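You operate a simulated robot arm through the tools that you are given. There is no shell and no other tool.

Carry out the task below with a simulated robot arm. There is one attempt and no reset: what you move stays moved.

## Task
Control and charger breakers off, then open slide links C and E.
Fine: leave the other links and the heater breaker as they are.

It is judged by the outcome, as a careful person would: the job done as asked, and still so three seconds after it is handed in. It fails if anything else is knocked over, pushed out of place, dropped, spilled or broken.

## Robot
A 7-joint arm with a two-finger parallel gripper, fixed in place. Base frame: the origin is on the floor under the middle of its stand, x ahead of it, y to its left, z up. Units: cm, rad, N and s.
With the tool pointing down near the work surface it reaches from about 24 to 68 cm from the base axis. Its first joint turns from -1.152 to 1.152 rad. Payload 1.57 kg.
Tool frame: the origin (TCP) lies between the finger pads and is the grasp point; the fingertips stand 3 cm ahead of it; z points along the fingers, y is the line along which they close. The gripper opens to 11 cm. The fingers are 2.4 cm wide and 1.2 cm thick; the gripper's body (4.8 by 11.2 cm) begins 7.8 cm behind the TCP.
Orientation is that of the tool frame in the base frame, as a unit quaternion [w, x, y, z]. With the fingers straight down and closing along the base's y, the tool's x points along the base's -x, its y along +y and its z along -z.

## Interface
- The arm moves only by the tool apply_moves. Its argument "rows" is a list of rows, each an object of numbers (a shift or turn left out is 0, a gripper value left out holds the last): "x", "y", "z": the shift along the base's x, y, z in units of 200 mm (1.0 is 200 mm); "ax", "ay", "az": the turn, a rotation vector about the base's x, y, z in units of 120 degrees (1.0 is 120 degrees); "gripper": the gripper command, from -1 (shut) to 1 (fully open), values between in proportion. In form: [{"x": .., "y": .., "z": .., "ax": .., "ay": .., "az": .., "gripper": ..}, ...]. A call has 1 to 20 rows; each row is the pose to reach, as a shift and turn from the pose commanded when the call began. A call with a number of a shift or a turn outside -1 to 1 is refused whole. A row lasts 0.2 s, in which the tool goes at most 5 cm and 0.15 rad; a call with a longer step from one row to the next is refused whole, and so is a gripper value outside its range. A pose out of reach is approached as far as the arm can. The call stops where the force on the tool passes 40 N (or 10 N more than at its start, if that is more) or the arm is blocked; 0.2 s more then pass. Each finger travels about 10.8 cm/s and halts on what it meets, pressing with about 40 N; the grip force reading is that of the motor and also rises with nothing between the fingers. The clock runs only during rows and for 0.2 s after the last one: add rows that repeat a pose to give the fingers time. It gives the time, the measured TCP pose, the force on the tool (base axes), the opening and the grip force at its end, in the units of the frame above (readings bear some noise), with the torque about the TCP (base axes, N m) and any sound that the robot's microphone picked up.
- Cameras (640 x 400 px; columns grow to the right, rows downward): "scene" is fixed at [17.73, -39.69, 142.13]; the picture's right is [0.69, -0.72, 0.00], its down [-0.30, -0.29, -0.91] and it looks along [0.66, 0.63, -0.42] (base axes); focal length 343 px, centre (320, 200). "wrist" rides on the gripper at [7, 1.6, -14.1] in the tool frame; the picture's right is [-0.23, 0.97, 0.00], its down [-0.86, -0.20, -0.48] and it looks along [-0.47, -0.11, 0.88] (tool axes); focal length 222 px, centre (320, 200). There is no depth. A picture from a camera that has moved, and an enlarged one, comes with that camera's place and axes in the base frame and with its lens.
- snapshot(camera): a new picture of that camera. No time passes.
- enlarge(camera, box): a new picture of the part [left, top, right, bottom] of that camera's present view, enlarged. No time passes.
- hand_in(): hands the job in; it is judged then, once.

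Nothing tells you positions but the pictures and the camera data. Unless the task says otherwise, let go and move clear before handing in.

The tools are called after "Emit:" as name(argument=value, ...) on one line, values as JSON. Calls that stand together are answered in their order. apply_moves: Moves the arm, as the interface text tells. Its arguments: {"type":"object","properties":{"rows":{"type":"array"}},"required":["rows"]} The other tools are called the same way: snapshot (camera) takes a picture; enlarge (camera, box) takes an enlarged picture of a part of a camera's view; hand_in () hands the job in.

At the start:

```text
clock: 0.0
position: [33.47, -13.36, 129.93]
orientation: [0.001, 0.0, 1.0, 0.0]
ft_force: [-0.2, -0.4, -0.4]
ft_torque: [0.03, 0.03, 0.0]
width: 11.0
grip_force: 0.0
```

scene: 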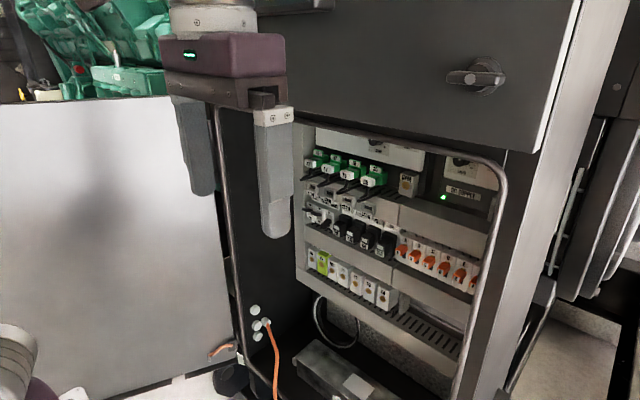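
wrist: 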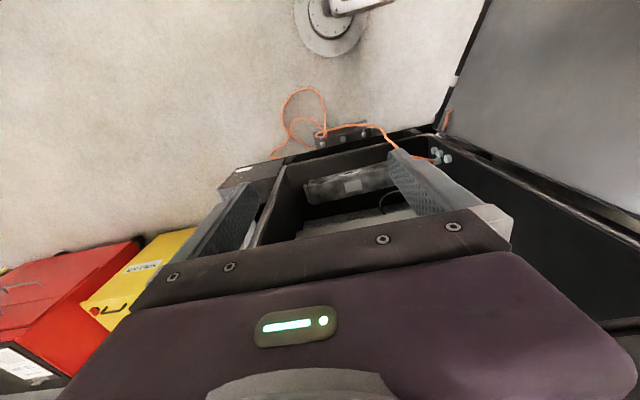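

The scene shows a cabinet with a panel of terminals, breakers and links; I'll enlarge the views to read the labels before moving.

Emit:
enlarge(camera="scene", box=[290, 120, 410, 195])

Emit:
enlarge(camera="scene", box=[290, 180, 410, 255])

Emit:
enlarge(camera="scene", box=[380, 220, 500, 295])

Emit:
enlarge(camera="scene", box=[290, 240, 410, 315])

Emit:
enlarge(camera="scene", box=[390, 140, 510, 215])

```text
5.33 times, centred on (350, 158) of scene
camera zoom: at [17.73, -39.69, 142.13], right [0.69, -0.72, 0.0], down [-0.3, -0.29, -0.91], along [0.66, 0.63, -0.42], focal length 1830 px, centre (160, 427)
```

zoom: 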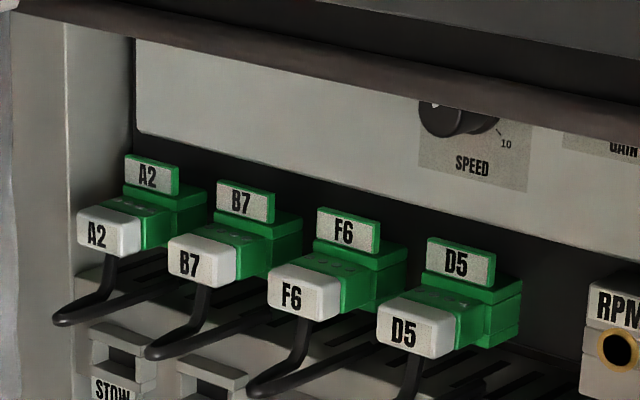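

```text
5.33 times, centred on (350, 218) of scene
camera zoom: at [17.73, -39.69, 142.13], right [0.69, -0.72, 0.0], down [-0.3, -0.29, -0.91], along [0.66, 0.63, -0.42], focal length 1830 px, centre (160, 107)
```

zoom: 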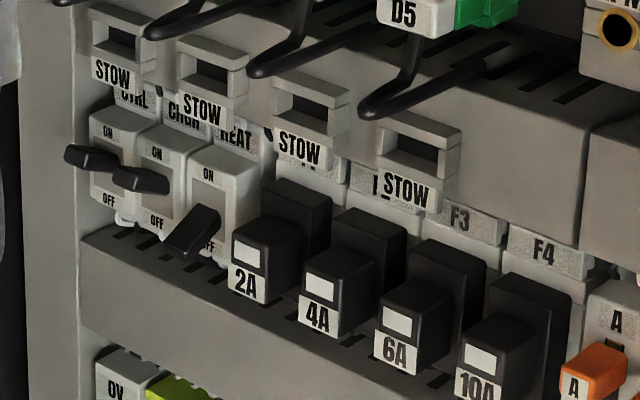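

```text
5.33 times, centred on (440, 258) of scene
camera zoom: at [17.73, -39.69, 142.13], right [0.69, -0.72, 0.0], down [-0.3, -0.29, -0.91], along [0.66, 0.63, -0.42], focal length 1830 px, centre (-320, -107)
```

zoom: 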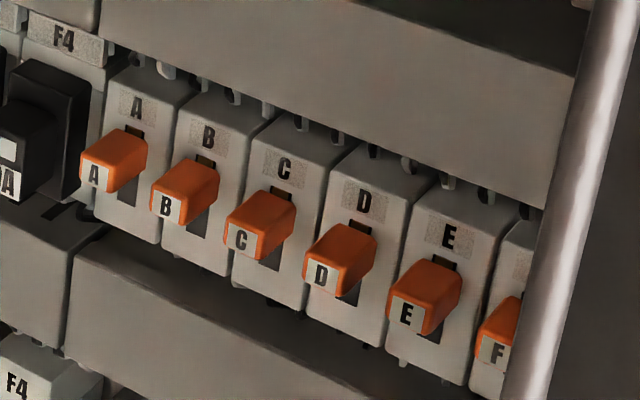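

```text
5.33 times, centred on (350, 278) of scene
camera zoom: at [17.73, -39.69, 142.13], right [0.69, -0.72, 0.0], down [-0.3, -0.29, -0.91], along [0.66, 0.63, -0.42], focal length 1830 px, centre (160, -213)
```

zoom: 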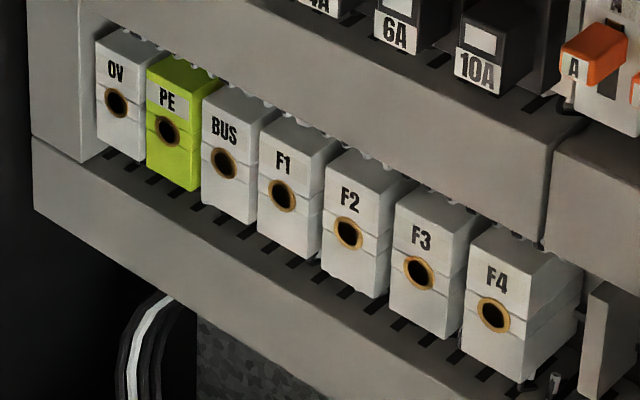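

```text
5.33 times, centred on (450, 178) of scene
camera zoom: at [17.73, -39.69, 142.13], right [0.69, -0.72, 0.0], down [-0.3, -0.29, -0.91], along [0.66, 0.63, -0.42], focal length 1830 px, centre (-373, 320)
```

zoom: 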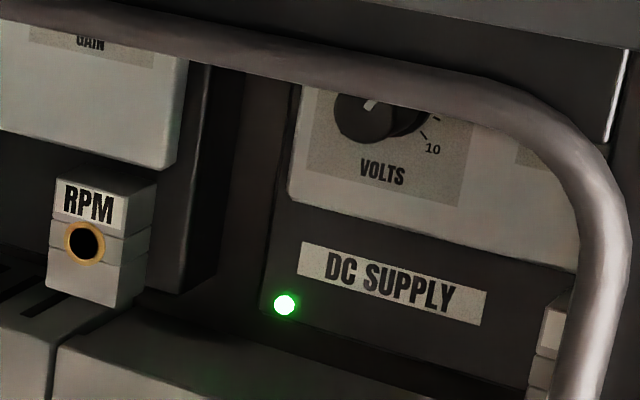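

The wrist and scene views put the left jamb near x≈56, y≈20. The panel row (CTRL/CHGR/HEAT breakers, fuses, links A–F) lies deeper, at roughly z≈105. I'll level the tool so it points along +x, staying short of the cabinet, to get a second view of the panel.

Emit:
apply_moves(rows=[{"x": 0.04, "y": 0.02, "z": -0.05, "ay": -0.0625, "gripper": 1}, {"x": 0.08, "y": 0.04, "z": -0.1, "ay": -0.125}, {"x": 0.12, "y": 0.06, "z": -0.15, "ay": -0.1875}, {"x": 0.16, "y": 0.08, "z": -0.2, "ay": -0.25}, {"x": 0.2, "y": 0.1, "z": -0.25, "ay": -0.3125}, {"x": 0.24, "y": 0.12, "z": -0.3, "ay": -0.375}, {"x": 0.28, "y": 0.14, "z": -0.35, "ay": -0.4375}, {"x": 0.32, "y": 0.16, "z": -0.4, "ay": -0.5}, {"x": 0.36, "y": 0.18, "z": -0.45, "ay": -0.5625}, {"x": 0.4, "y": 0.2, "z": -0.5, "ay": -0.625}, {"x": 0.44, "y": 0.22, "z": -0.55, "ay": -0.6875}, {"x": 0.45, "y": 0.24, "z": -0.6, "ay": -0.75}, {"x": 0.45, "y": 0.24, "z": -0.6, "ay": -0.75}])

```text
clock: 2.8
position: [42.36, -14.73, 123.24]
orientation: [0.706, 0.0, 0.708, 0.0]
ft_force: [-0.8, 0.2, -0.3]
ft_torque: [0.01, 0.01, -0.01]
width: 10.99
grip_force: 0.1
out of reach, approached as far as the arm can: row 10, 11, 12, 13
```

The tool is level but the arm stopped short of the commanded pose. I'll check both views to see why and what is visible.

Emit:
snapshot(camera="scene")

Emit:
snapshot(camera="wrist")

```text
taken
```

scene: 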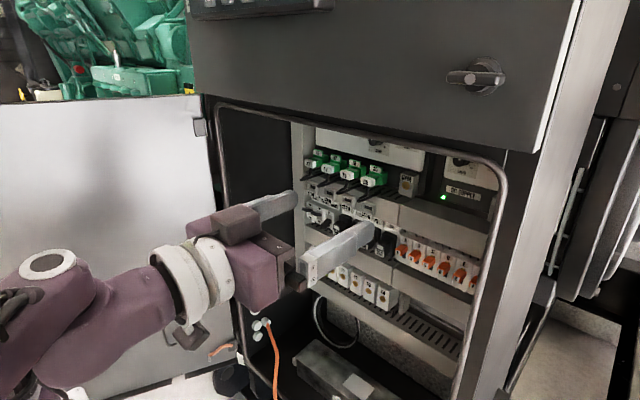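

```text
taken
camera wrist: at [28.37, -13.13, 116.24], right [0.0, 0.97, 0.23], down [-0.48, -0.2, 0.86], along [0.88, -0.11, 0.46], focal length 222 px, centre (320, 200)
```

wrist: 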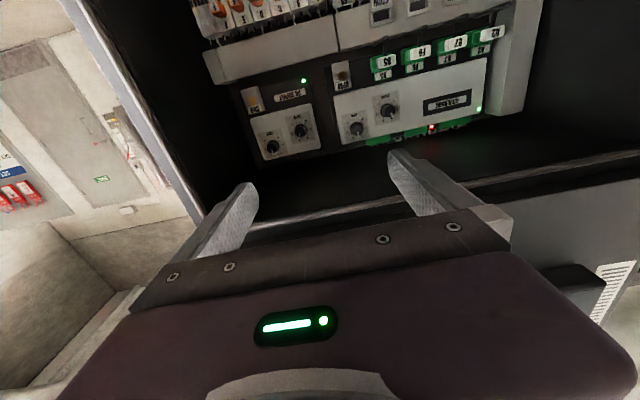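

Triangulating the DC SUPPLY LED from both cameras gives (75, -16.2, 116), so the panel face is near x≈75. That puts the link row and the breaker levers at about z≈104 with a 3 cm pitch. The arm was too folded to reach the last pose, so next I'll move forward and down for a closer look.

Emit:
apply_moves(rows=[{"x": 0.1, "y": -0.05, "z": -0.05}, {"x": 0.2, "y": -0.1, "z": -0.1}, {"x": 0.3, "y": -0.15, "z": -0.15}, {"x": 0.4, "y": -0.2, "z": -0.2}, {"x": 0.4, "y": -0.2, "z": -0.2}, {"x": 0.4, "y": -0.2, "z": -0.2}])

Emit:
snapshot(camera="wrist")

Emit:
snapshot(camera="scene")

```text
clock: 4.2
position: [46.8, -19.03, 121.47]
orientation: [0.707, 0.0, 0.707, 0.0]
ft_force: [0.1, -0.2, 0.0]
ft_torque: [0.04, 0.0, -0.02]
width: 11.02
grip_force: 0.0
out of reach, approached as far as the arm can: row 2, 3, 4, 5, 6
```

```text
taken
camera wrist: at [32.71, -17.3, 114.39], right [0.0, 0.97, 0.23], down [-0.48, -0.2, 0.86], along [0.88, -0.11, 0.47], focal length 222 px, centre (320, 200)
```

wrist: 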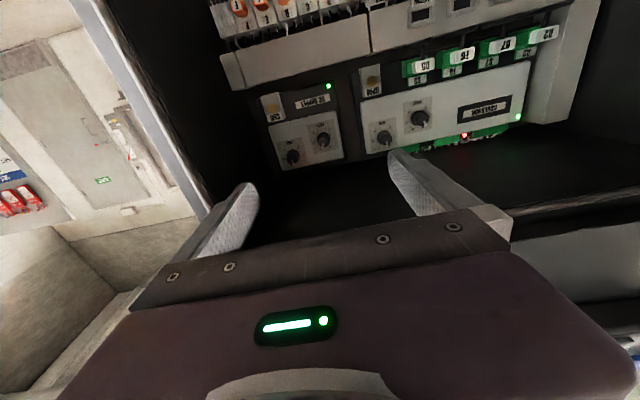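

```text
taken
```

scene: 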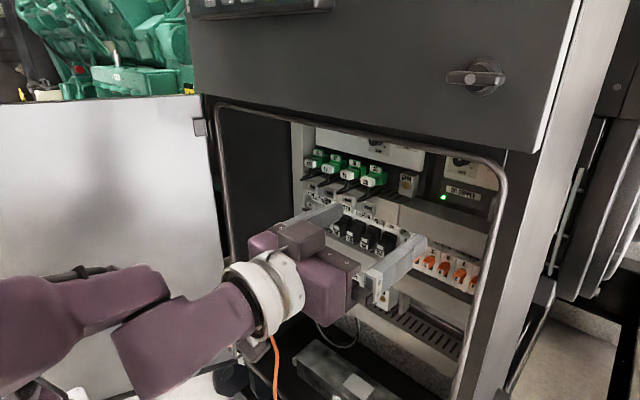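

The arm again stopped short, at (46.8, -19.0, 121.5). I'll send a null move to learn which pose the commands are relative to.

Emit:
apply_moves(rows=[{"x": 0.0}, {"x": 0.0}])

```text
clock: 4.8
position: [46.75, -18.92, 121.5]
orientation: [0.707, 0.0, 0.707, 0.0]
ft_force: [0.0, -0.4, 1.0]
ft_torque: [0.0, 0.01, 0.03]
width: 10.99
grip_force: 0.1
```

The null move went through, so commands are relative to the pose actually reached. I'll probe single directions in small steps to find what limits the arm, starting with straight down.

Emit:
apply_moves(rows=[{"z": -0.1}, {"z": -0.2}, {"z": -0.3}, {"z": -0.3}])

```text
clock: 5.8
position: [44.71, -20.01, 116.08]
orientation: [0.707, 0.0, 0.707, 0.001]
ft_force: [-0.1, -0.6, -0.3]
ft_torque: [-0.03, 0.0, 0.01]
width: 10.99
grip_force: 0.1
out of reach, approached as far as the arm can: row 1, 2, 3, 4
```

Moving down dragged the arm backward, which looks like a wrist-pitch joint limit with the tool fully horizontal. I'll pitch the tool about 30° down, which also suits pushing things down, and try moving forward again.

Emit:
apply_moves(rows=[{"ay": 0.0625}, {"ay": 0.125}, {"ay": 0.1875}, {"ay": 0.25}, {"x": 0.1, "ay": 0.25}, {"x": 0.2, "ay": 0.25}, {"x": 0.2, "ay": 0.25}])

Emit:
snapshot(camera="wrist")

Emit:
snapshot(camera="scene")

```text
clock: 7.4
position: [47.37, -20.32, 117.1]
orientation: [0.5, 0.0, 0.866, 0.0]
ft_force: [0.4, 0.3, 0.1]
ft_torque: [0.0, -0.01, 0.01]
width: 10.99
grip_force: 0.1
out of reach, approached as far as the arm can: row 6, 7
```

```text
taken
camera wrist: at [31.7, -18.69, 118.06], right [0.11, 0.97, 0.2], down [0.01, -0.2, 0.98], along [0.99, -0.11, -0.04], focal length 222 px, centre (320, 200)
```

wrist: 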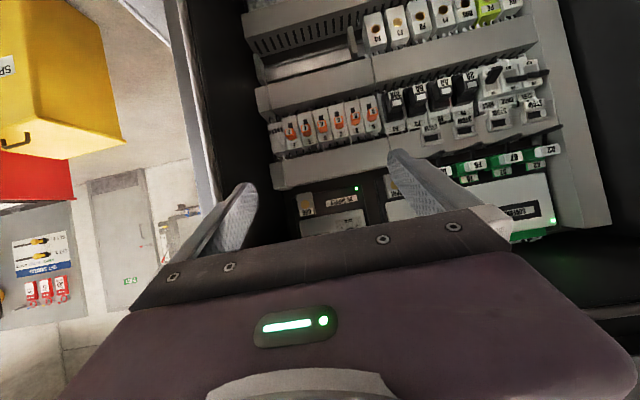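

```text
taken
```

scene: 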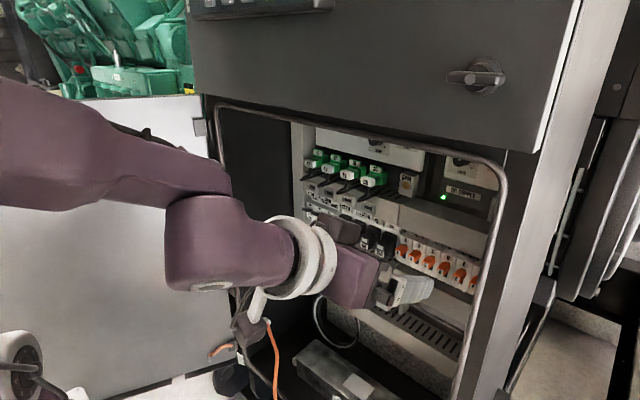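

Pitched down 30°, the wrist camera now has a good view of the whole panel, but x is still limited. I'll enlarge the view to read the panel state, and probe +y to understand the limit.

Emit:
enlarge(camera="wrist", box=[260, 80, 400, 167])

Emit:
enlarge(camera="wrist", box=[380, 50, 560, 162])

Emit:
apply_moves(rows=[{"y": 0.1}, {"y": 0.2}, {"y": 0.3}, {"y": 0.3}])

```text
4.57 times, centred on (330, 124) of wrist
camera zoom: at [31.7, -18.69, 118.06], right [0.11, 0.97, 0.2], down [0.01, -0.2, 0.98], along [0.99, -0.11, -0.04], focal length 1015 px, centre (274, 550)
```

zoom: 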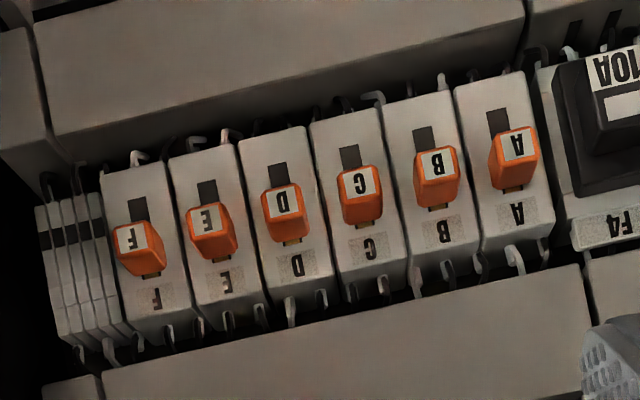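

```text
3.56 times, centred on (470, 106) of wrist
camera zoom: at [31.7, -18.69, 118.06], right [0.11, 0.97, 0.2], down [0.01, -0.2, 0.98], along [0.99, -0.11, -0.04], focal length 790 px, centre (-213, 534)
```

zoom: 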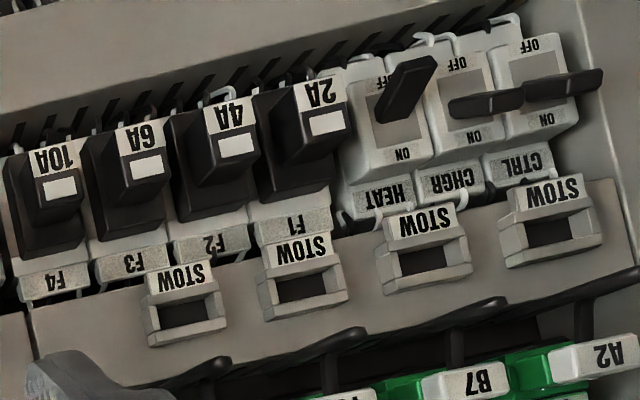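

```text
clock: 8.4
position: [47.2, -14.33, 117.02]
orientation: [0.5, 0.0, 0.866, 0.0]
ft_force: [0.0, 0.0, 1.3]
ft_torque: [-0.02, 0.0, 0.0]
width: 11.02
grip_force: 0.0
```

All six link handles sit at the top of their slots, next to the brass contact, so open means sliding down. CTRL and CHGR levers stick straight out (ON) and HEAT is tilted down (OFF). The y move worked, so I'll shift toward the breakers and test the forward reach there.

Emit:
apply_moves(rows=[{"y": 0.2, "x": 0.0}, {"y": 0.4, "x": 0.0}, {"y": 0.6, "x": 0.0}, {"y": 0.8}, {"y": 1.0}, {"y": 1.0, "x": 0.1}, {"y": 1.0, "x": 0.2}, {"y": 1.0, "x": 0.3}, {"y": 1.0, "x": 0.3}])

Emit:
snapshot(camera="wrist")

Emit:
snapshot(camera="scene")

```text
clock: 10.4
position: [53.39, 5.85, 116.92]
orientation: [0.5, 0.0, 0.866, 0.0]
ft_force: [0.3, -0.8, -0.3]
ft_torque: [0.03, 0.01, 0.0]
width: 11.02
grip_force: 0.0
```

```text
taken
camera wrist: at [37.7, 7.45, 117.85], right [0.11, 0.97, 0.2], down [0.01, -0.2, 0.98], along [0.99, -0.11, -0.04], focal length 222 px, centre (320, 200)
```

wrist: 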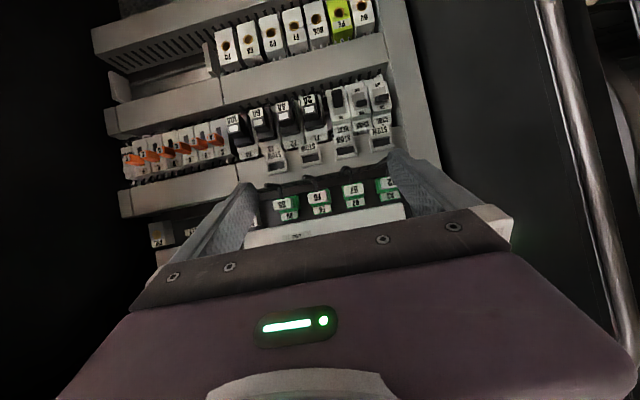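

```text
taken
```

scene: 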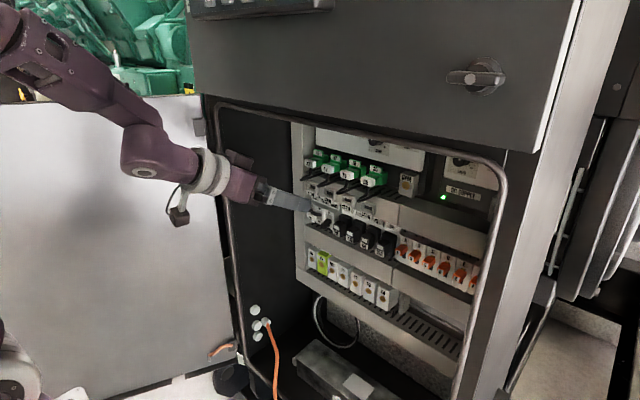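

Here the arm moves freely: TCP is at (53.4, 5.9, 116.9) and the breakers are in view. I'll enlarge to measure the lever positions.

Emit:
enlarge(camera="wrist", box=[300, 70, 420, 145])

Emit:
enlarge(camera="wrist", box=[110, 110, 240, 191])

Emit:
enlarge(camera="scene", box=[280, 170, 360, 220])

```text
5.33 times, centred on (360, 108) of wrist
camera zoom: at [37.7, 7.45, 117.85], right [0.11, 0.97, 0.2], down [0.01, -0.2, 0.98], along [0.99, -0.11, -0.04], focal length 1185 px, centre (107, 693)
```

zoom: 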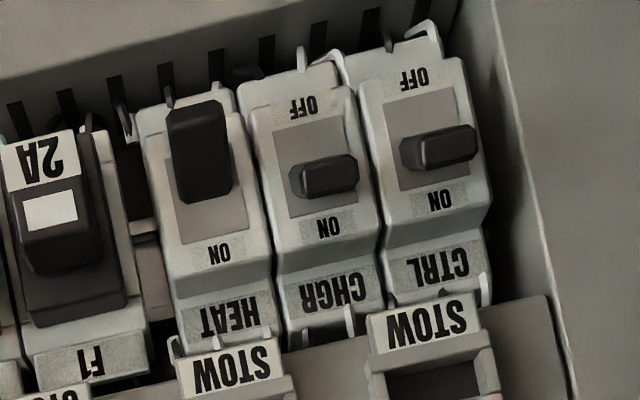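

```text
4.92 times, centred on (175, 150) of wrist
camera zoom: at [37.7, 7.45, 117.85], right [0.11, 0.97, 0.2], down [0.01, -0.2, 0.98], along [0.99, -0.11, -0.04], focal length 1094 px, centre (1034, 444)
```

zoom: 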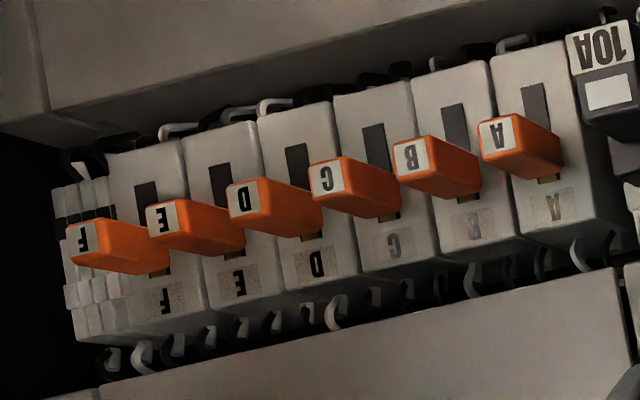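

```text
8.00 times, centred on (320, 195) of scene
camera zoom: at [17.73, -39.69, 142.13], right [0.69, -0.72, 0.0], down [-0.3, -0.29, -0.91], along [0.66, 0.63, -0.42], focal length 2745 px, centre (320, 240)
```

zoom: 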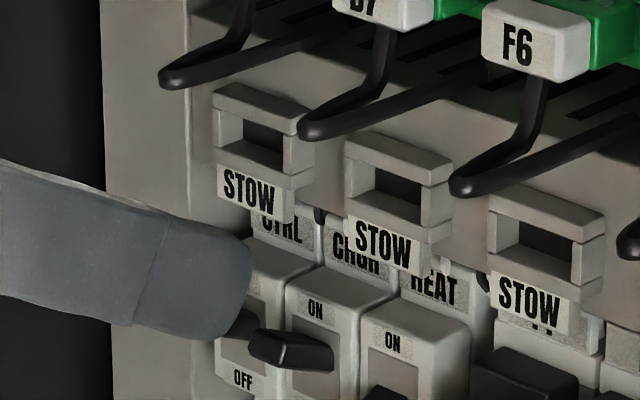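

I triangulate the CHGR lever tip at about (70.0, 12.7, 104.2) and the CTRL tip at about (70.0, 15.9, 104.2). The breaker faces are at x≈72.2 and the OFF labels at z≈100.9. Before going in, I'll check the looping wires and STOW pockets above for clearance.

Emit:
enlarge(camera="wrist", box=[240, 130, 420, 243])

Emit:
enlarge(camera="scene", box=[290, 140, 410, 215])

Emit:
enlarge(camera="wrist", box=[400, 0, 640, 150])

```text
3.54 times, centred on (330, 186) of wrist
camera zoom: at [37.7, 7.45, 117.85], right [0.11, 0.97, 0.2], down [0.01, -0.2, 0.98], along [0.99, -0.11, -0.04], focal length 786 px, centre (285, 248)
```

zoom: 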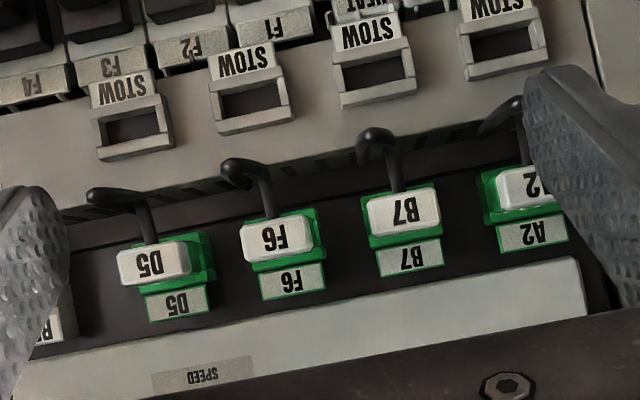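

```text
5.33 times, centred on (350, 178) of scene
camera zoom: at [17.73, -39.69, 142.13], right [0.69, -0.72, 0.0], down [-0.3, -0.29, -0.91], along [0.66, 0.63, -0.42], focal length 1830 px, centre (160, 320)
```

zoom: 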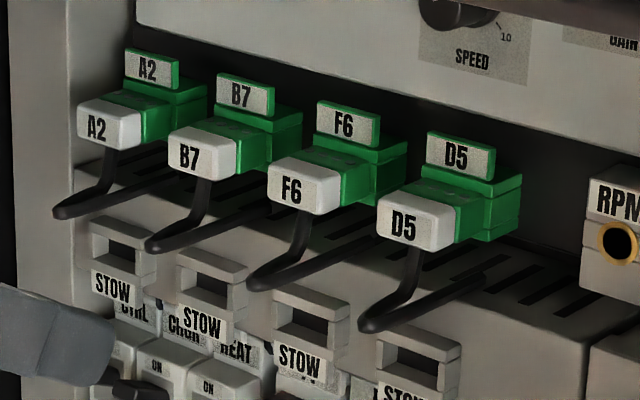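

```text
2.67 times, centred on (520, 75) of wrist
camera zoom: at [37.7, 7.45, 117.85], right [0.11, 0.97, 0.2], down [0.01, -0.2, 0.98], along [0.99, -0.11, -0.04], focal length 592 px, centre (-213, 533)
```

zoom: 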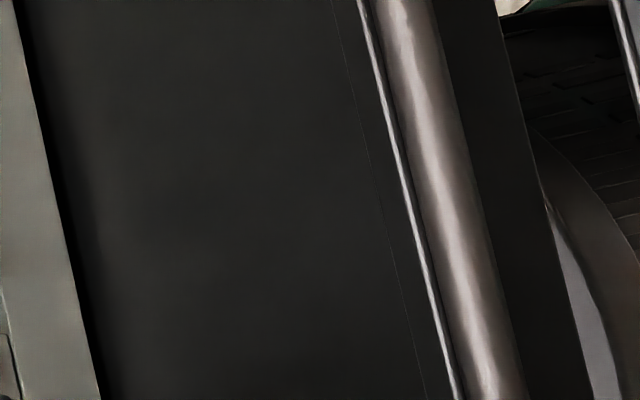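

The wire loops hang at x≈67.4, z≥113 and the STOW plates end at z≈107.8 (x≈71.2). A closed gripper pitched 30° can therefore slide in between the STOW plates and the levers. I'll close the gripper, yaw 15° left and move to a pre-approach pose in front of the CHGR lever.

Emit:
apply_moves(rows=[{"x": 0.08, "y": 0.04, "z": -0.077, "az": 0.02, "gripper": -1}, {"x": 0.16, "y": 0.08, "z": -0.153, "az": 0.04}, {"x": 0.24, "y": 0.12, "z": -0.23, "az": 0.06}, {"x": 0.32, "y": 0.16, "z": -0.307, "az": 0.08}, {"x": 0.4, "y": 0.2, "z": -0.383, "az": 0.105}, {"x": 0.48, "y": 0.243, "z": -0.46, "az": 0.125}, {"x": 0.48, "y": 0.243, "z": -0.46, "az": 0.125}])

Emit:
snapshot(camera="wrist")

Emit:
snapshot(camera="scene")

Emit:
enlarge(camera="scene", box=[270, 170, 366, 230])

```text
clock: 12.0
position: [63.05, 10.51, 107.69]
orientation: [0.496, -0.114, 0.858, 0.066]
ft_force: [0.1, 0.8, -0.6]
ft_torque: [0.03, 0.02, 0.02]
width: 0.0
grip_force: 21.4
```

```text
taken
camera wrist: at [47.49, 8.04, 108.66], right [-0.14, 0.97, 0.2], down [0.06, -0.19, 0.98], along [0.99, 0.15, -0.04], focal length 222 px, centre (320, 200)
```

wrist: 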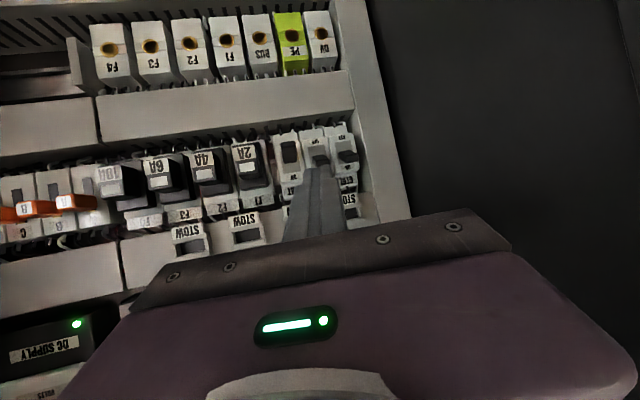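

```text
taken
```

scene: 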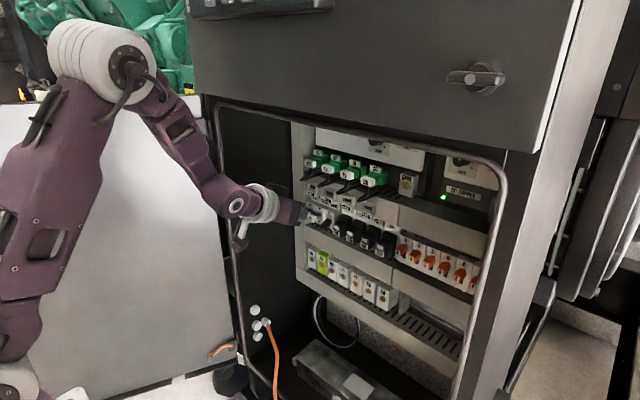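

```text
6.67 times, centred on (318, 200) of scene
camera zoom: at [17.73, -39.69, 142.13], right [0.69, -0.72, 0.0], down [-0.3, -0.29, -0.91], along [0.66, 0.63, -0.42], focal length 2288 px, centre (333, 200)
```

zoom: 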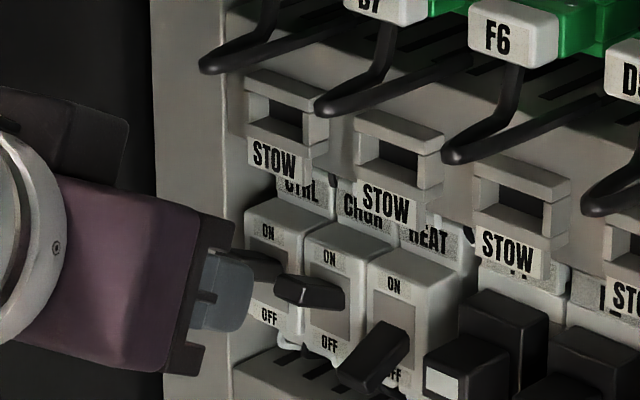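

The closed gripper is in front of the CHGR lever as planned. I'll zoom in on both views to check alignment before sliding over the lever.

Emit:
enlarge(camera="wrist", box=[250, 110, 394, 200])

Emit:
enlarge(camera="scene", box=[290, 190, 338, 220])

```text
4.44 times, centred on (322, 155) of wrist
camera zoom: at [47.49, 8.04, 108.66], right [-0.14, 0.97, 0.2], down [0.06, -0.19, 0.98], along [0.99, 0.15, -0.04], focal length 987 px, centre (311, 400)
```

zoom: 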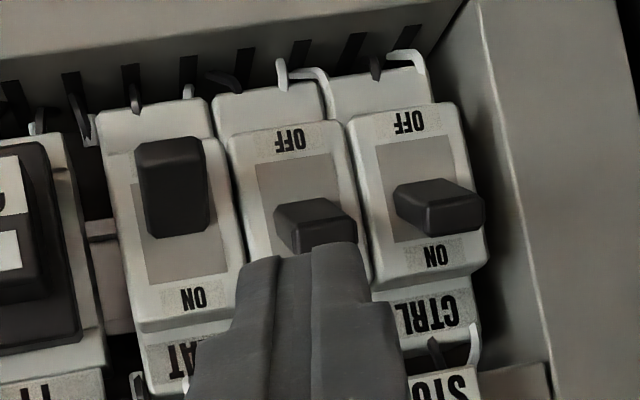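

```text
13.33 times, centred on (314, 205) of scene
camera zoom: at [17.73, -39.69, 142.13], right [0.69, -0.72, 0.0], down [-0.3, -0.29, -0.91], along [0.66, 0.63, -0.42], focal length 4575 px, centre (400, 133)
```

zoom: 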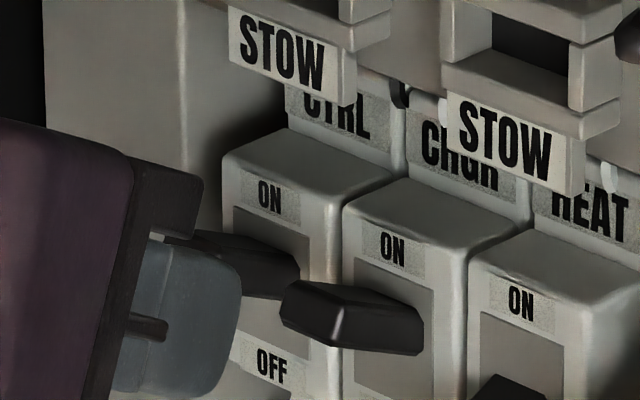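

Re-measuring from here gives CHGR tip (70, 12.6, 104.2) and CTRL tip (70, 15.8, 104.1), matching the earlier estimates. I'll slide the tip forward above the CHGR lever and below the STOW plates, then check.

Emit:
apply_moves(rows=[{"x": 0.07, "y": 0.02}, {"x": 0.14, "y": 0.04}, {"x": 0.21, "y": 0.062}, {"x": 0.285, "y": 0.083}, {"x": 0.285, "y": 0.083}])

Emit:
enlarge(camera="wrist", box=[250, 110, 394, 200])

Emit:
enlarge(camera="scene", box=[280, 180, 344, 220])

```text
clock: 13.2
position: [68.55, 12.09, 107.68]
orientation: [0.496, -0.113, 0.858, 0.065]
ft_force: [-0.2, 0.3, -0.3]
ft_torque: [0.0, 0.0, 0.01]
width: 0.0
grip_force: 21.7
```

```text
4.44 times, centred on (322, 155) of wrist
camera zoom: at [52.97, 9.62, 108.61], right [-0.14, 0.97, 0.2], down [0.06, -0.19, 0.98], along [0.99, 0.15, -0.04], focal length 987 px, centre (311, 400)
```

zoom: 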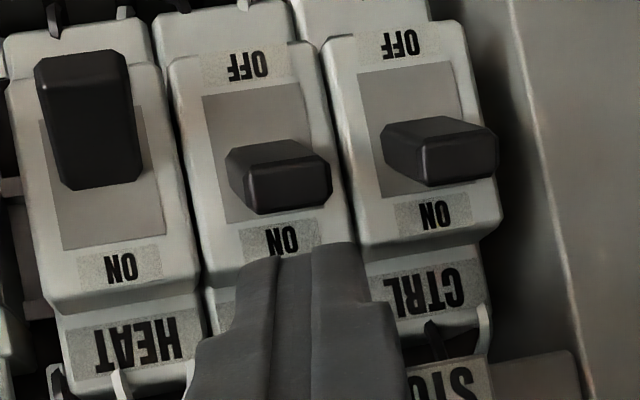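

```text
10.00 times, centred on (312, 200) of scene
camera zoom: at [17.73, -39.69, 142.13], right [0.69, -0.72, 0.0], down [-0.3, -0.29, -0.91], along [0.66, 0.63, -0.42], focal length 3431 px, centre (400, 200)
```

zoom: 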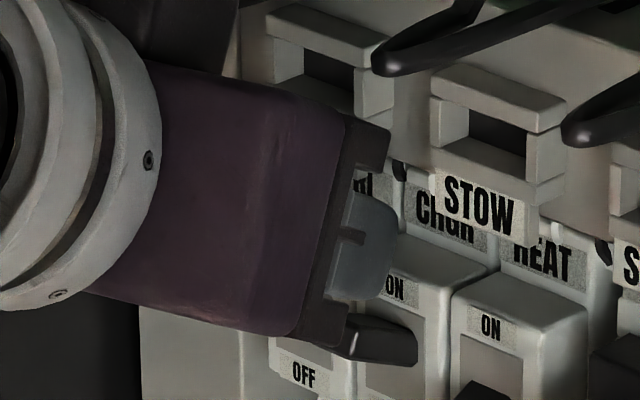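

The tip is above the CHGR lever (finger underside z≈105.2, lever top ≈104.6) and free of contact. I'll press straight down about 3 cm.

Emit:
apply_moves(rows=[{"z": -0.025}, {"z": -0.05}, {"z": -0.075}, {"z": -0.1}, {"z": -0.125}, {"z": -0.15}, {"z": -0.15}])

Emit:
enlarge(camera="wrist", box=[250, 110, 394, 200])

Emit:
enlarge(camera="scene", box=[280, 180, 344, 220])

```text
clock: 14.8
position: [68.56, 12.2, 104.87]
orientation: [0.498, -0.113, 0.857, 0.065]
ft_force: [-19.8, -2.8, 20.9]
ft_torque: [-0.1, 0.07, -0.08]
width: 0.03
grip_force: 21.4
```

```text
4.44 times, centred on (322, 155) of wrist
camera zoom: at [53.02, 9.71, 105.81], right [-0.14, 0.97, 0.2], down [0.06, -0.19, 0.98], along [0.99, 0.15, -0.03], focal length 987 px, centre (311, 400)
```

zoom: 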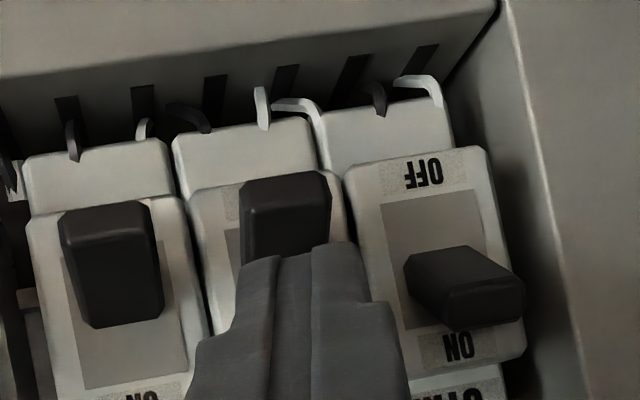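

```text
10.00 times, centred on (312, 200) of scene
camera zoom: at [17.62, -39.71, 142.14], right [0.69, -0.72, 0.0], down [-0.3, -0.29, -0.91], along [0.66, 0.63, -0.42], focal length 3431 px, centre (400, 200)
```

zoom: 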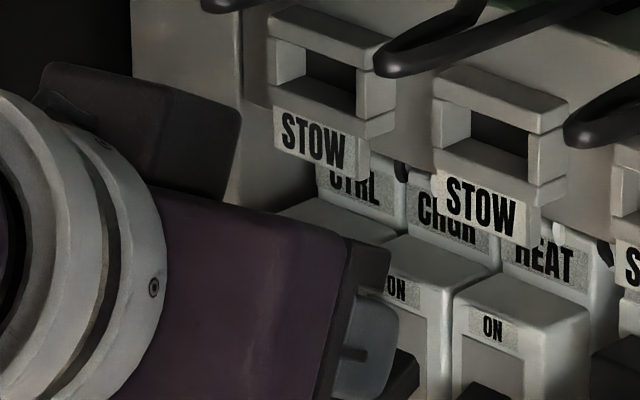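

The CHGR lever is now down and matches the tilt of the HEAT lever, so it reads as OFF. I'll lift off, back out, and set up in front of the CTRL lever with 20° yaw.

Emit:
apply_moves(rows=[{"z": 0.05}, {"z": 0.1}, {"z": 0.14}, {"x": -0.07, "z": 0.14}, {"x": -0.14, "z": 0.14}, {"x": -0.21, "z": 0.14}, {"x": -0.225, "y": 0.03, "z": 0.14, "az": 0.02}, {"x": -0.225, "y": 0.055, "z": 0.14, "az": 0.0417}, {"x": -0.225, "y": 0.055, "z": 0.14, "az": 0.0417}])

Emit:
enlarge(camera="wrist", box=[250, 110, 394, 200])

Emit:
enlarge(camera="scene", box=[280, 180, 344, 220])

Emit:
snapshot(camera="scene")

```text
clock: 16.8
position: [64.2, 13.25, 107.72]
orientation: [0.493, -0.15, 0.853, 0.087]
ft_force: [0.3, -0.4, -0.1]
ft_torque: [0.0, 0.0, 0.01]
width: 0.0
grip_force: 21.1
```

```text
4.44 times, centred on (322, 155) of wrist
camera zoom: at [48.83, 9.49, 108.59], right [-0.23, 0.95, 0.2], down [0.08, -0.18, 0.98], along [0.97, 0.24, -0.04], focal length 987 px, centre (311, 400)
```

zoom: 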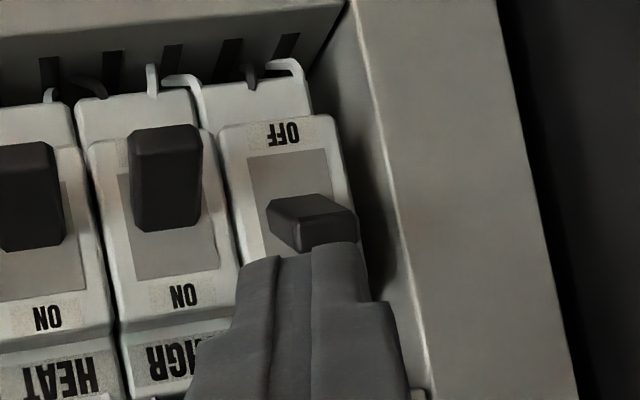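

```text
10.00 times, centred on (312, 200) of scene
camera zoom: at [17.73, -39.69, 142.13], right [0.69, -0.72, 0.0], down [-0.3, -0.29, -0.91], along [0.66, 0.63, -0.42], focal length 3431 px, centre (400, 200)
```

zoom: 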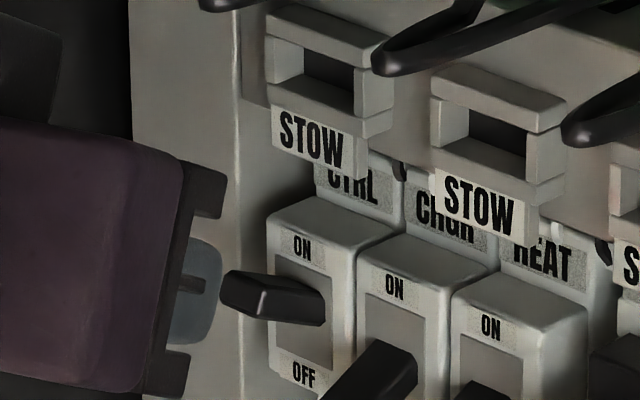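

```text
taken
```

scene: 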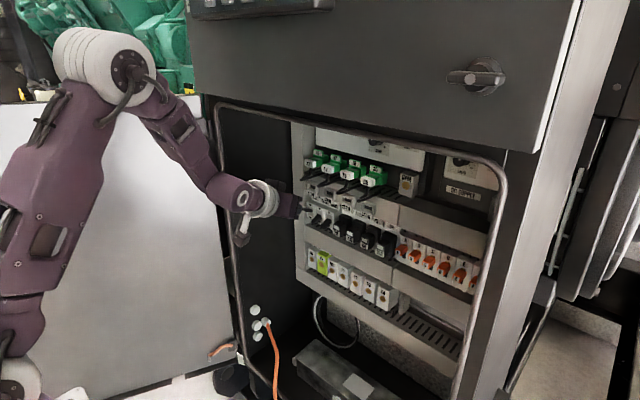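

CHGR is off and the DC SUPPLY lamp went dark, which confirms it. The gripper is lined up with the CTRL lever (tip ≈ (70, 15.8, 104.2)), so I'll slide in over it and press down the same way.

Emit:
apply_moves(rows=[{"x": 0.057, "y": 0.022}, {"x": 0.114, "y": 0.044}, {"x": 0.171, "y": 0.066}, {"x": 0.226, "y": 0.087}, {"x": 0.226, "y": 0.087}])

Emit:
enlarge(camera="wrist", box=[250, 110, 394, 200])

Emit:
enlarge(camera="scene", box=[280, 180, 344, 220])

```text
clock: 18.0
position: [68.63, 15.01, 107.64]
orientation: [0.492, -0.151, 0.853, 0.087]
ft_force: [0.1, 1.1, -0.6]
ft_torque: [0.01, 0.01, 0.03]
width: 0.0
grip_force: 21.6
```

```text
4.44 times, centred on (322, 155) of wrist
camera zoom: at [53.3, 11.18, 108.58], right [-0.23, 0.95, 0.2], down [0.08, -0.18, 0.98], along [0.97, 0.24, -0.04], focal length 987 px, centre (311, 400)
```

zoom: 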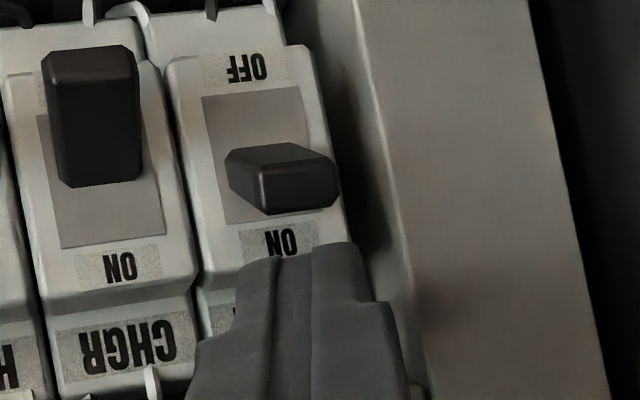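

```text
10.00 times, centred on (312, 200) of scene
camera zoom: at [17.73, -39.69, 142.13], right [0.69, -0.72, 0.0], down [-0.3, -0.29, -0.91], along [0.66, 0.63, -0.42], focal length 3431 px, centre (400, 200)
```

zoom: 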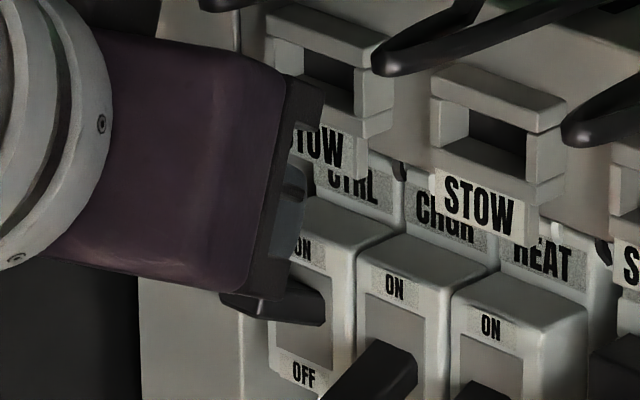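

The tip is over the CTRL lever without contact. Now pressing it down about 3 cm.

Emit:
apply_moves(rows=[{"z": -0.025}, {"z": -0.05}, {"z": -0.075}, {"z": -0.1}, {"z": -0.125}, {"z": -0.15}, {"z": -0.15}])

Emit:
enlarge(camera="wrist", box=[250, 110, 394, 200])

```text
clock: 19.6
position: [68.49, 15.15, 104.87]
orientation: [0.496, -0.151, 0.851, 0.088]
ft_force: [-23.6, -4.4, 31.8]
ft_torque: [-0.04, -0.09, -0.08]
width: 0.01
grip_force: 21.0
```

```text
4.44 times, centred on (322, 155) of wrist
camera zoom: at [53.28, 11.24, 105.7], right [-0.23, 0.95, 0.2], down [0.07, -0.18, 0.98], along [0.97, 0.24, -0.03], focal length 987 px, centre (311, 400)
```

zoom: 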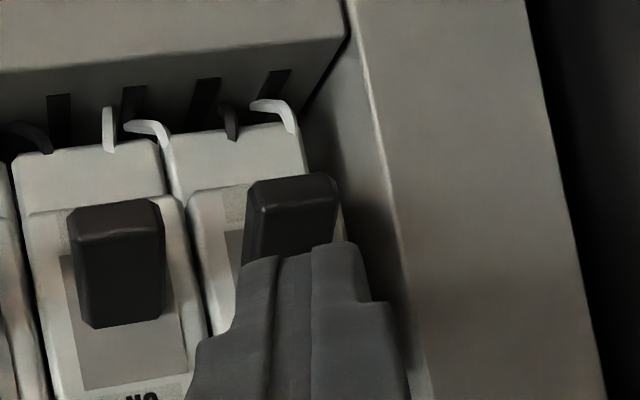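

CTRL now sits at the same downward tilt. I'll lift off, back out along the tool axis, and check both breakers.

Emit:
apply_moves(rows=[{"z": 0.05}, {"z": 0.1}, {"z": 0.14}, {"x": -0.07, "y": -0.025, "z": 0.14}, {"x": -0.14, "y": -0.05, "z": 0.14}, {"x": -0.21, "y": -0.075, "z": 0.14}, {"x": -0.28, "y": -0.1, "z": 0.14}, {"x": -0.35, "y": -0.14, "z": 0.14}, {"x": -0.4, "y": -0.2, "z": 0.14}, {"x": -0.4, "y": -0.2, "z": 0.14}])

Emit:
enlarge(camera="scene", box=[280, 180, 360, 230])

Emit:
snapshot(camera="wrist")

```text
clock: 21.8
position: [60.7, 10.94, 107.35]
orientation: [0.492, -0.151, 0.853, 0.088]
ft_force: [-0.3, -0.7, -0.2]
ft_torque: [-0.01, 0.01, 0.01]
width: 0.02
grip_force: 21.5
```

```text
8.00 times, centred on (320, 205) of scene
camera zoom: at [17.73, -39.69, 142.13], right [0.69, -0.72, 0.0], down [-0.3, -0.29, -0.91], along [0.66, 0.63, -0.42], focal length 2745 px, centre (320, 160)
```

zoom: 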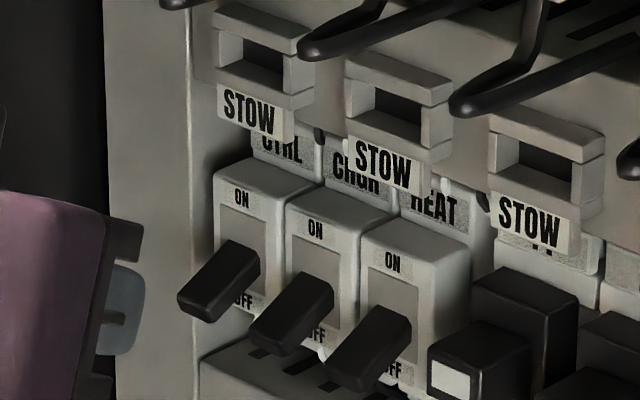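

```text
taken
camera wrist: at [45.34, 7.16, 108.23], right [-0.23, 0.95, 0.2], down [0.08, -0.18, 0.98], along [0.97, 0.24, -0.04], focal length 222 px, centre (320, 200)
```

wrist: 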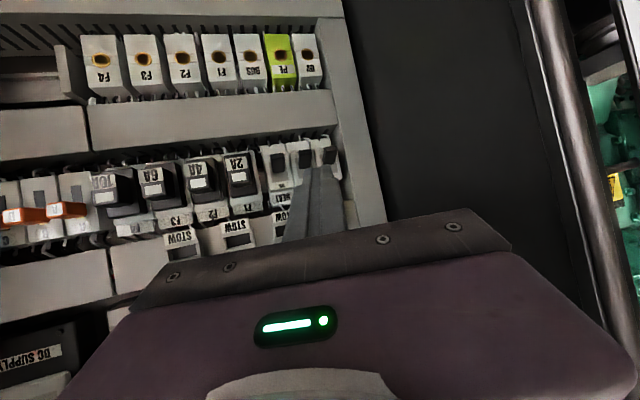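

CTRL and CHGR now match HEAT in the OFF position. Next I'll cross over to the slide links, staying in front of the panel, and yaw to about -10°.

Emit:
apply_moves(rows=[{"x": -0.05, "y": -0.13, "az": -0.025}, {"x": -0.1, "y": -0.26, "az": -0.05}, {"x": -0.15, "y": -0.39, "az": -0.08}, {"x": -0.15, "y": -0.52, "az": -0.11}, {"x": -0.15, "y": -0.65, "az": -0.14}, {"x": -0.15, "y": -0.78, "az": -0.17}, {"x": -0.15, "y": -0.9, "az": -0.2}, {"x": -0.15, "y": -1.0, "az": -0.225}, {"x": -0.15, "y": -1.0, "az": -0.25}, {"x": -0.15, "y": -1.0, "az": -0.25}])

Emit:
snapshot(camera="wrist")

Emit:
snapshot(camera="scene")

```text
clock: 24.0
position: [57.46, -9.13, 107.41]
orientation: [0.498, 0.076, 0.863, -0.044]
ft_force: [-0.1, -0.3, -0.1]
ft_torque: [0.0, 0.02, -0.01]
width: 0.01
grip_force: 21.0
```

```text
taken
camera wrist: at [42.45, -4.68, 108.38], right [0.28, 0.94, 0.2], down [-0.02, -0.2, 0.98], along [0.96, -0.28, -0.04], focal length 222 px, centre (320, 200)
```

wrist: 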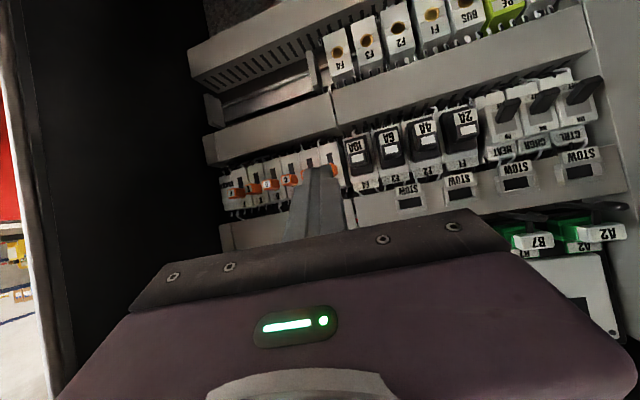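

```text
taken
```

scene: 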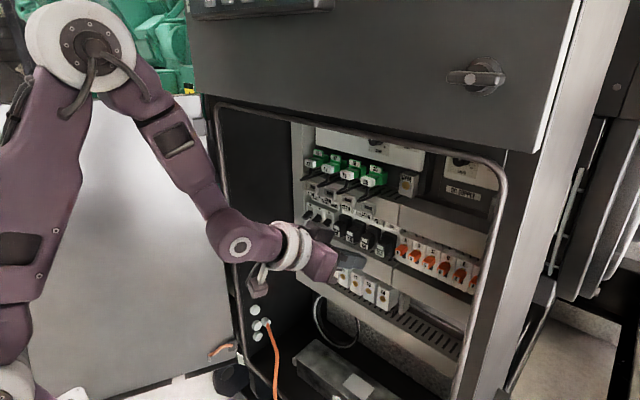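

The reach is good in this arm posture. I'll shift further right in front of link C and enlarge the link row.

Emit:
apply_moves(rows=[{"y": -0.1}, {"y": -0.2}, {"y": -0.3}, {"y": -0.3}])

Emit:
snapshot(camera="wrist")

Emit:
enlarge(camera="wrist", box=[230, 100, 390, 200])

Emit:
enlarge(camera="scene", box=[390, 225, 486, 285])

```text
clock: 25.0
position: [57.41, -14.99, 107.31]
orientation: [0.498, 0.076, 0.862, -0.044]
ft_force: [0.0, 0.3, 0.3]
ft_torque: [0.03, -0.03, 0.02]
width: 0.0
grip_force: 21.0
```

```text
taken
camera wrist: at [42.4, -10.61, 108.26], right [0.28, 0.94, 0.2], down [-0.02, -0.2, 0.98], along [0.96, -0.28, -0.04], focal length 222 px, centre (320, 200)
```

wrist: 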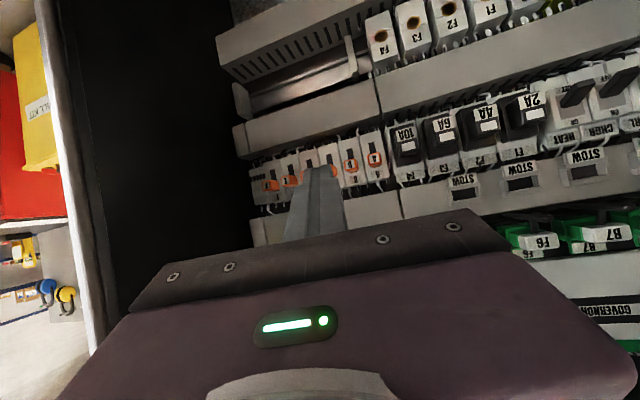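

```text
4.00 times, centred on (310, 150) of wrist
camera zoom: at [42.4, -10.61, 108.26], right [0.28, 0.94, 0.2], down [-0.02, -0.2, 0.98], along [0.96, -0.28, -0.04], focal length 888 px, centre (360, 400)
```

zoom: 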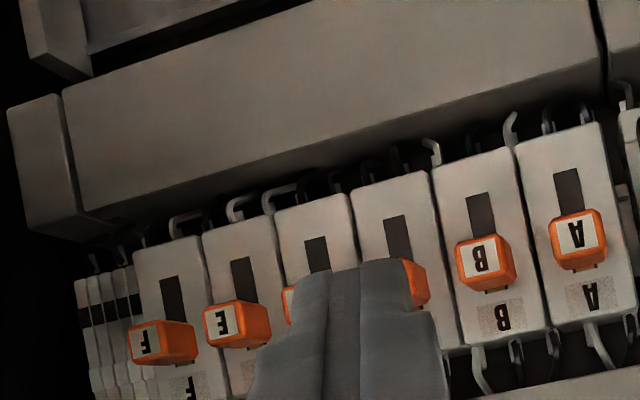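

```text
6.67 times, centred on (438, 255) of scene
camera zoom: at [17.73, -39.69, 142.13], right [0.69, -0.72, 0.0], down [-0.3, -0.29, -0.91], along [0.66, 0.63, -0.42], focal length 2288 px, centre (-467, -167)
```

zoom: 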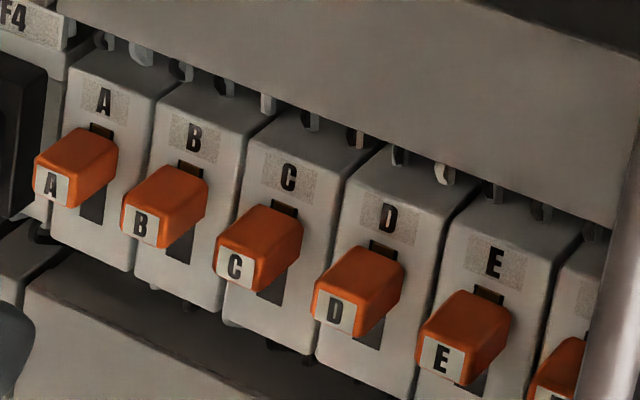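

The link handles triangulate to B (70.0, -14.0, 103.8) and E (70.1, -23.0, 103.8), so C sits at y≈-17.0. The module faces are at x≈73, the slot bottom is at z≈101, and the duct above starts at z≈108.5. I'll move to a pre-approach in front of and above handle C.

Emit:
apply_moves(rows=[{"x": 0.1, "y": -0.01, "z": 0.02}, {"x": 0.2, "y": -0.02, "z": 0.02}, {"x": 0.34, "y": -0.034, "z": 0.02}, {"x": 0.34, "y": -0.034, "z": 0.02}])

Emit:
enlarge(camera="wrist", box=[230, 100, 390, 200])

Emit:
enlarge(camera="scene", box=[390, 225, 486, 285])

```text
clock: 26.0
position: [64.4, -15.75, 107.89]
orientation: [0.498, 0.075, 0.863, -0.043]
ft_force: [-0.2, -0.3, 0.0]
ft_torque: [0.01, -0.02, -0.02]
width: 0.03
grip_force: 21.0
```

```text
4.00 times, centred on (310, 150) of wrist
camera zoom: at [49.34, -11.33, 108.71], right [0.28, 0.94, 0.2], down [-0.02, -0.2, 0.98], along [0.96, -0.28, -0.04], focal length 888 px, centre (360, 400)
```

zoom: 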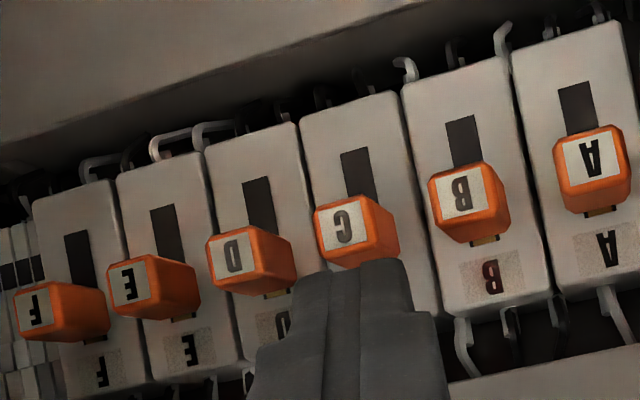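

```text
6.67 times, centred on (438, 255) of scene
camera zoom: at [17.73, -39.69, 142.13], right [0.69, -0.72, 0.0], down [-0.3, -0.29, -0.91], along [0.66, 0.63, -0.42], focal length 2288 px, centre (-467, -167)
```

zoom: 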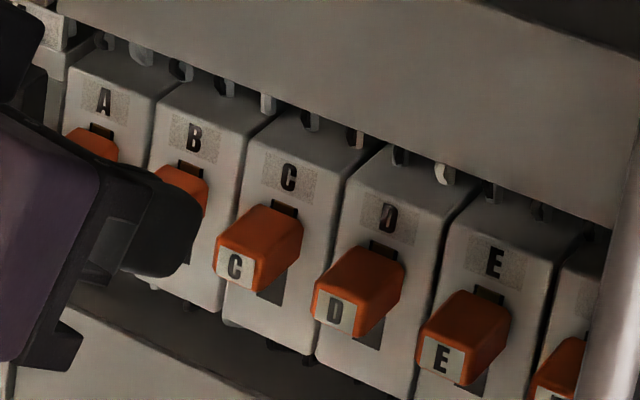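

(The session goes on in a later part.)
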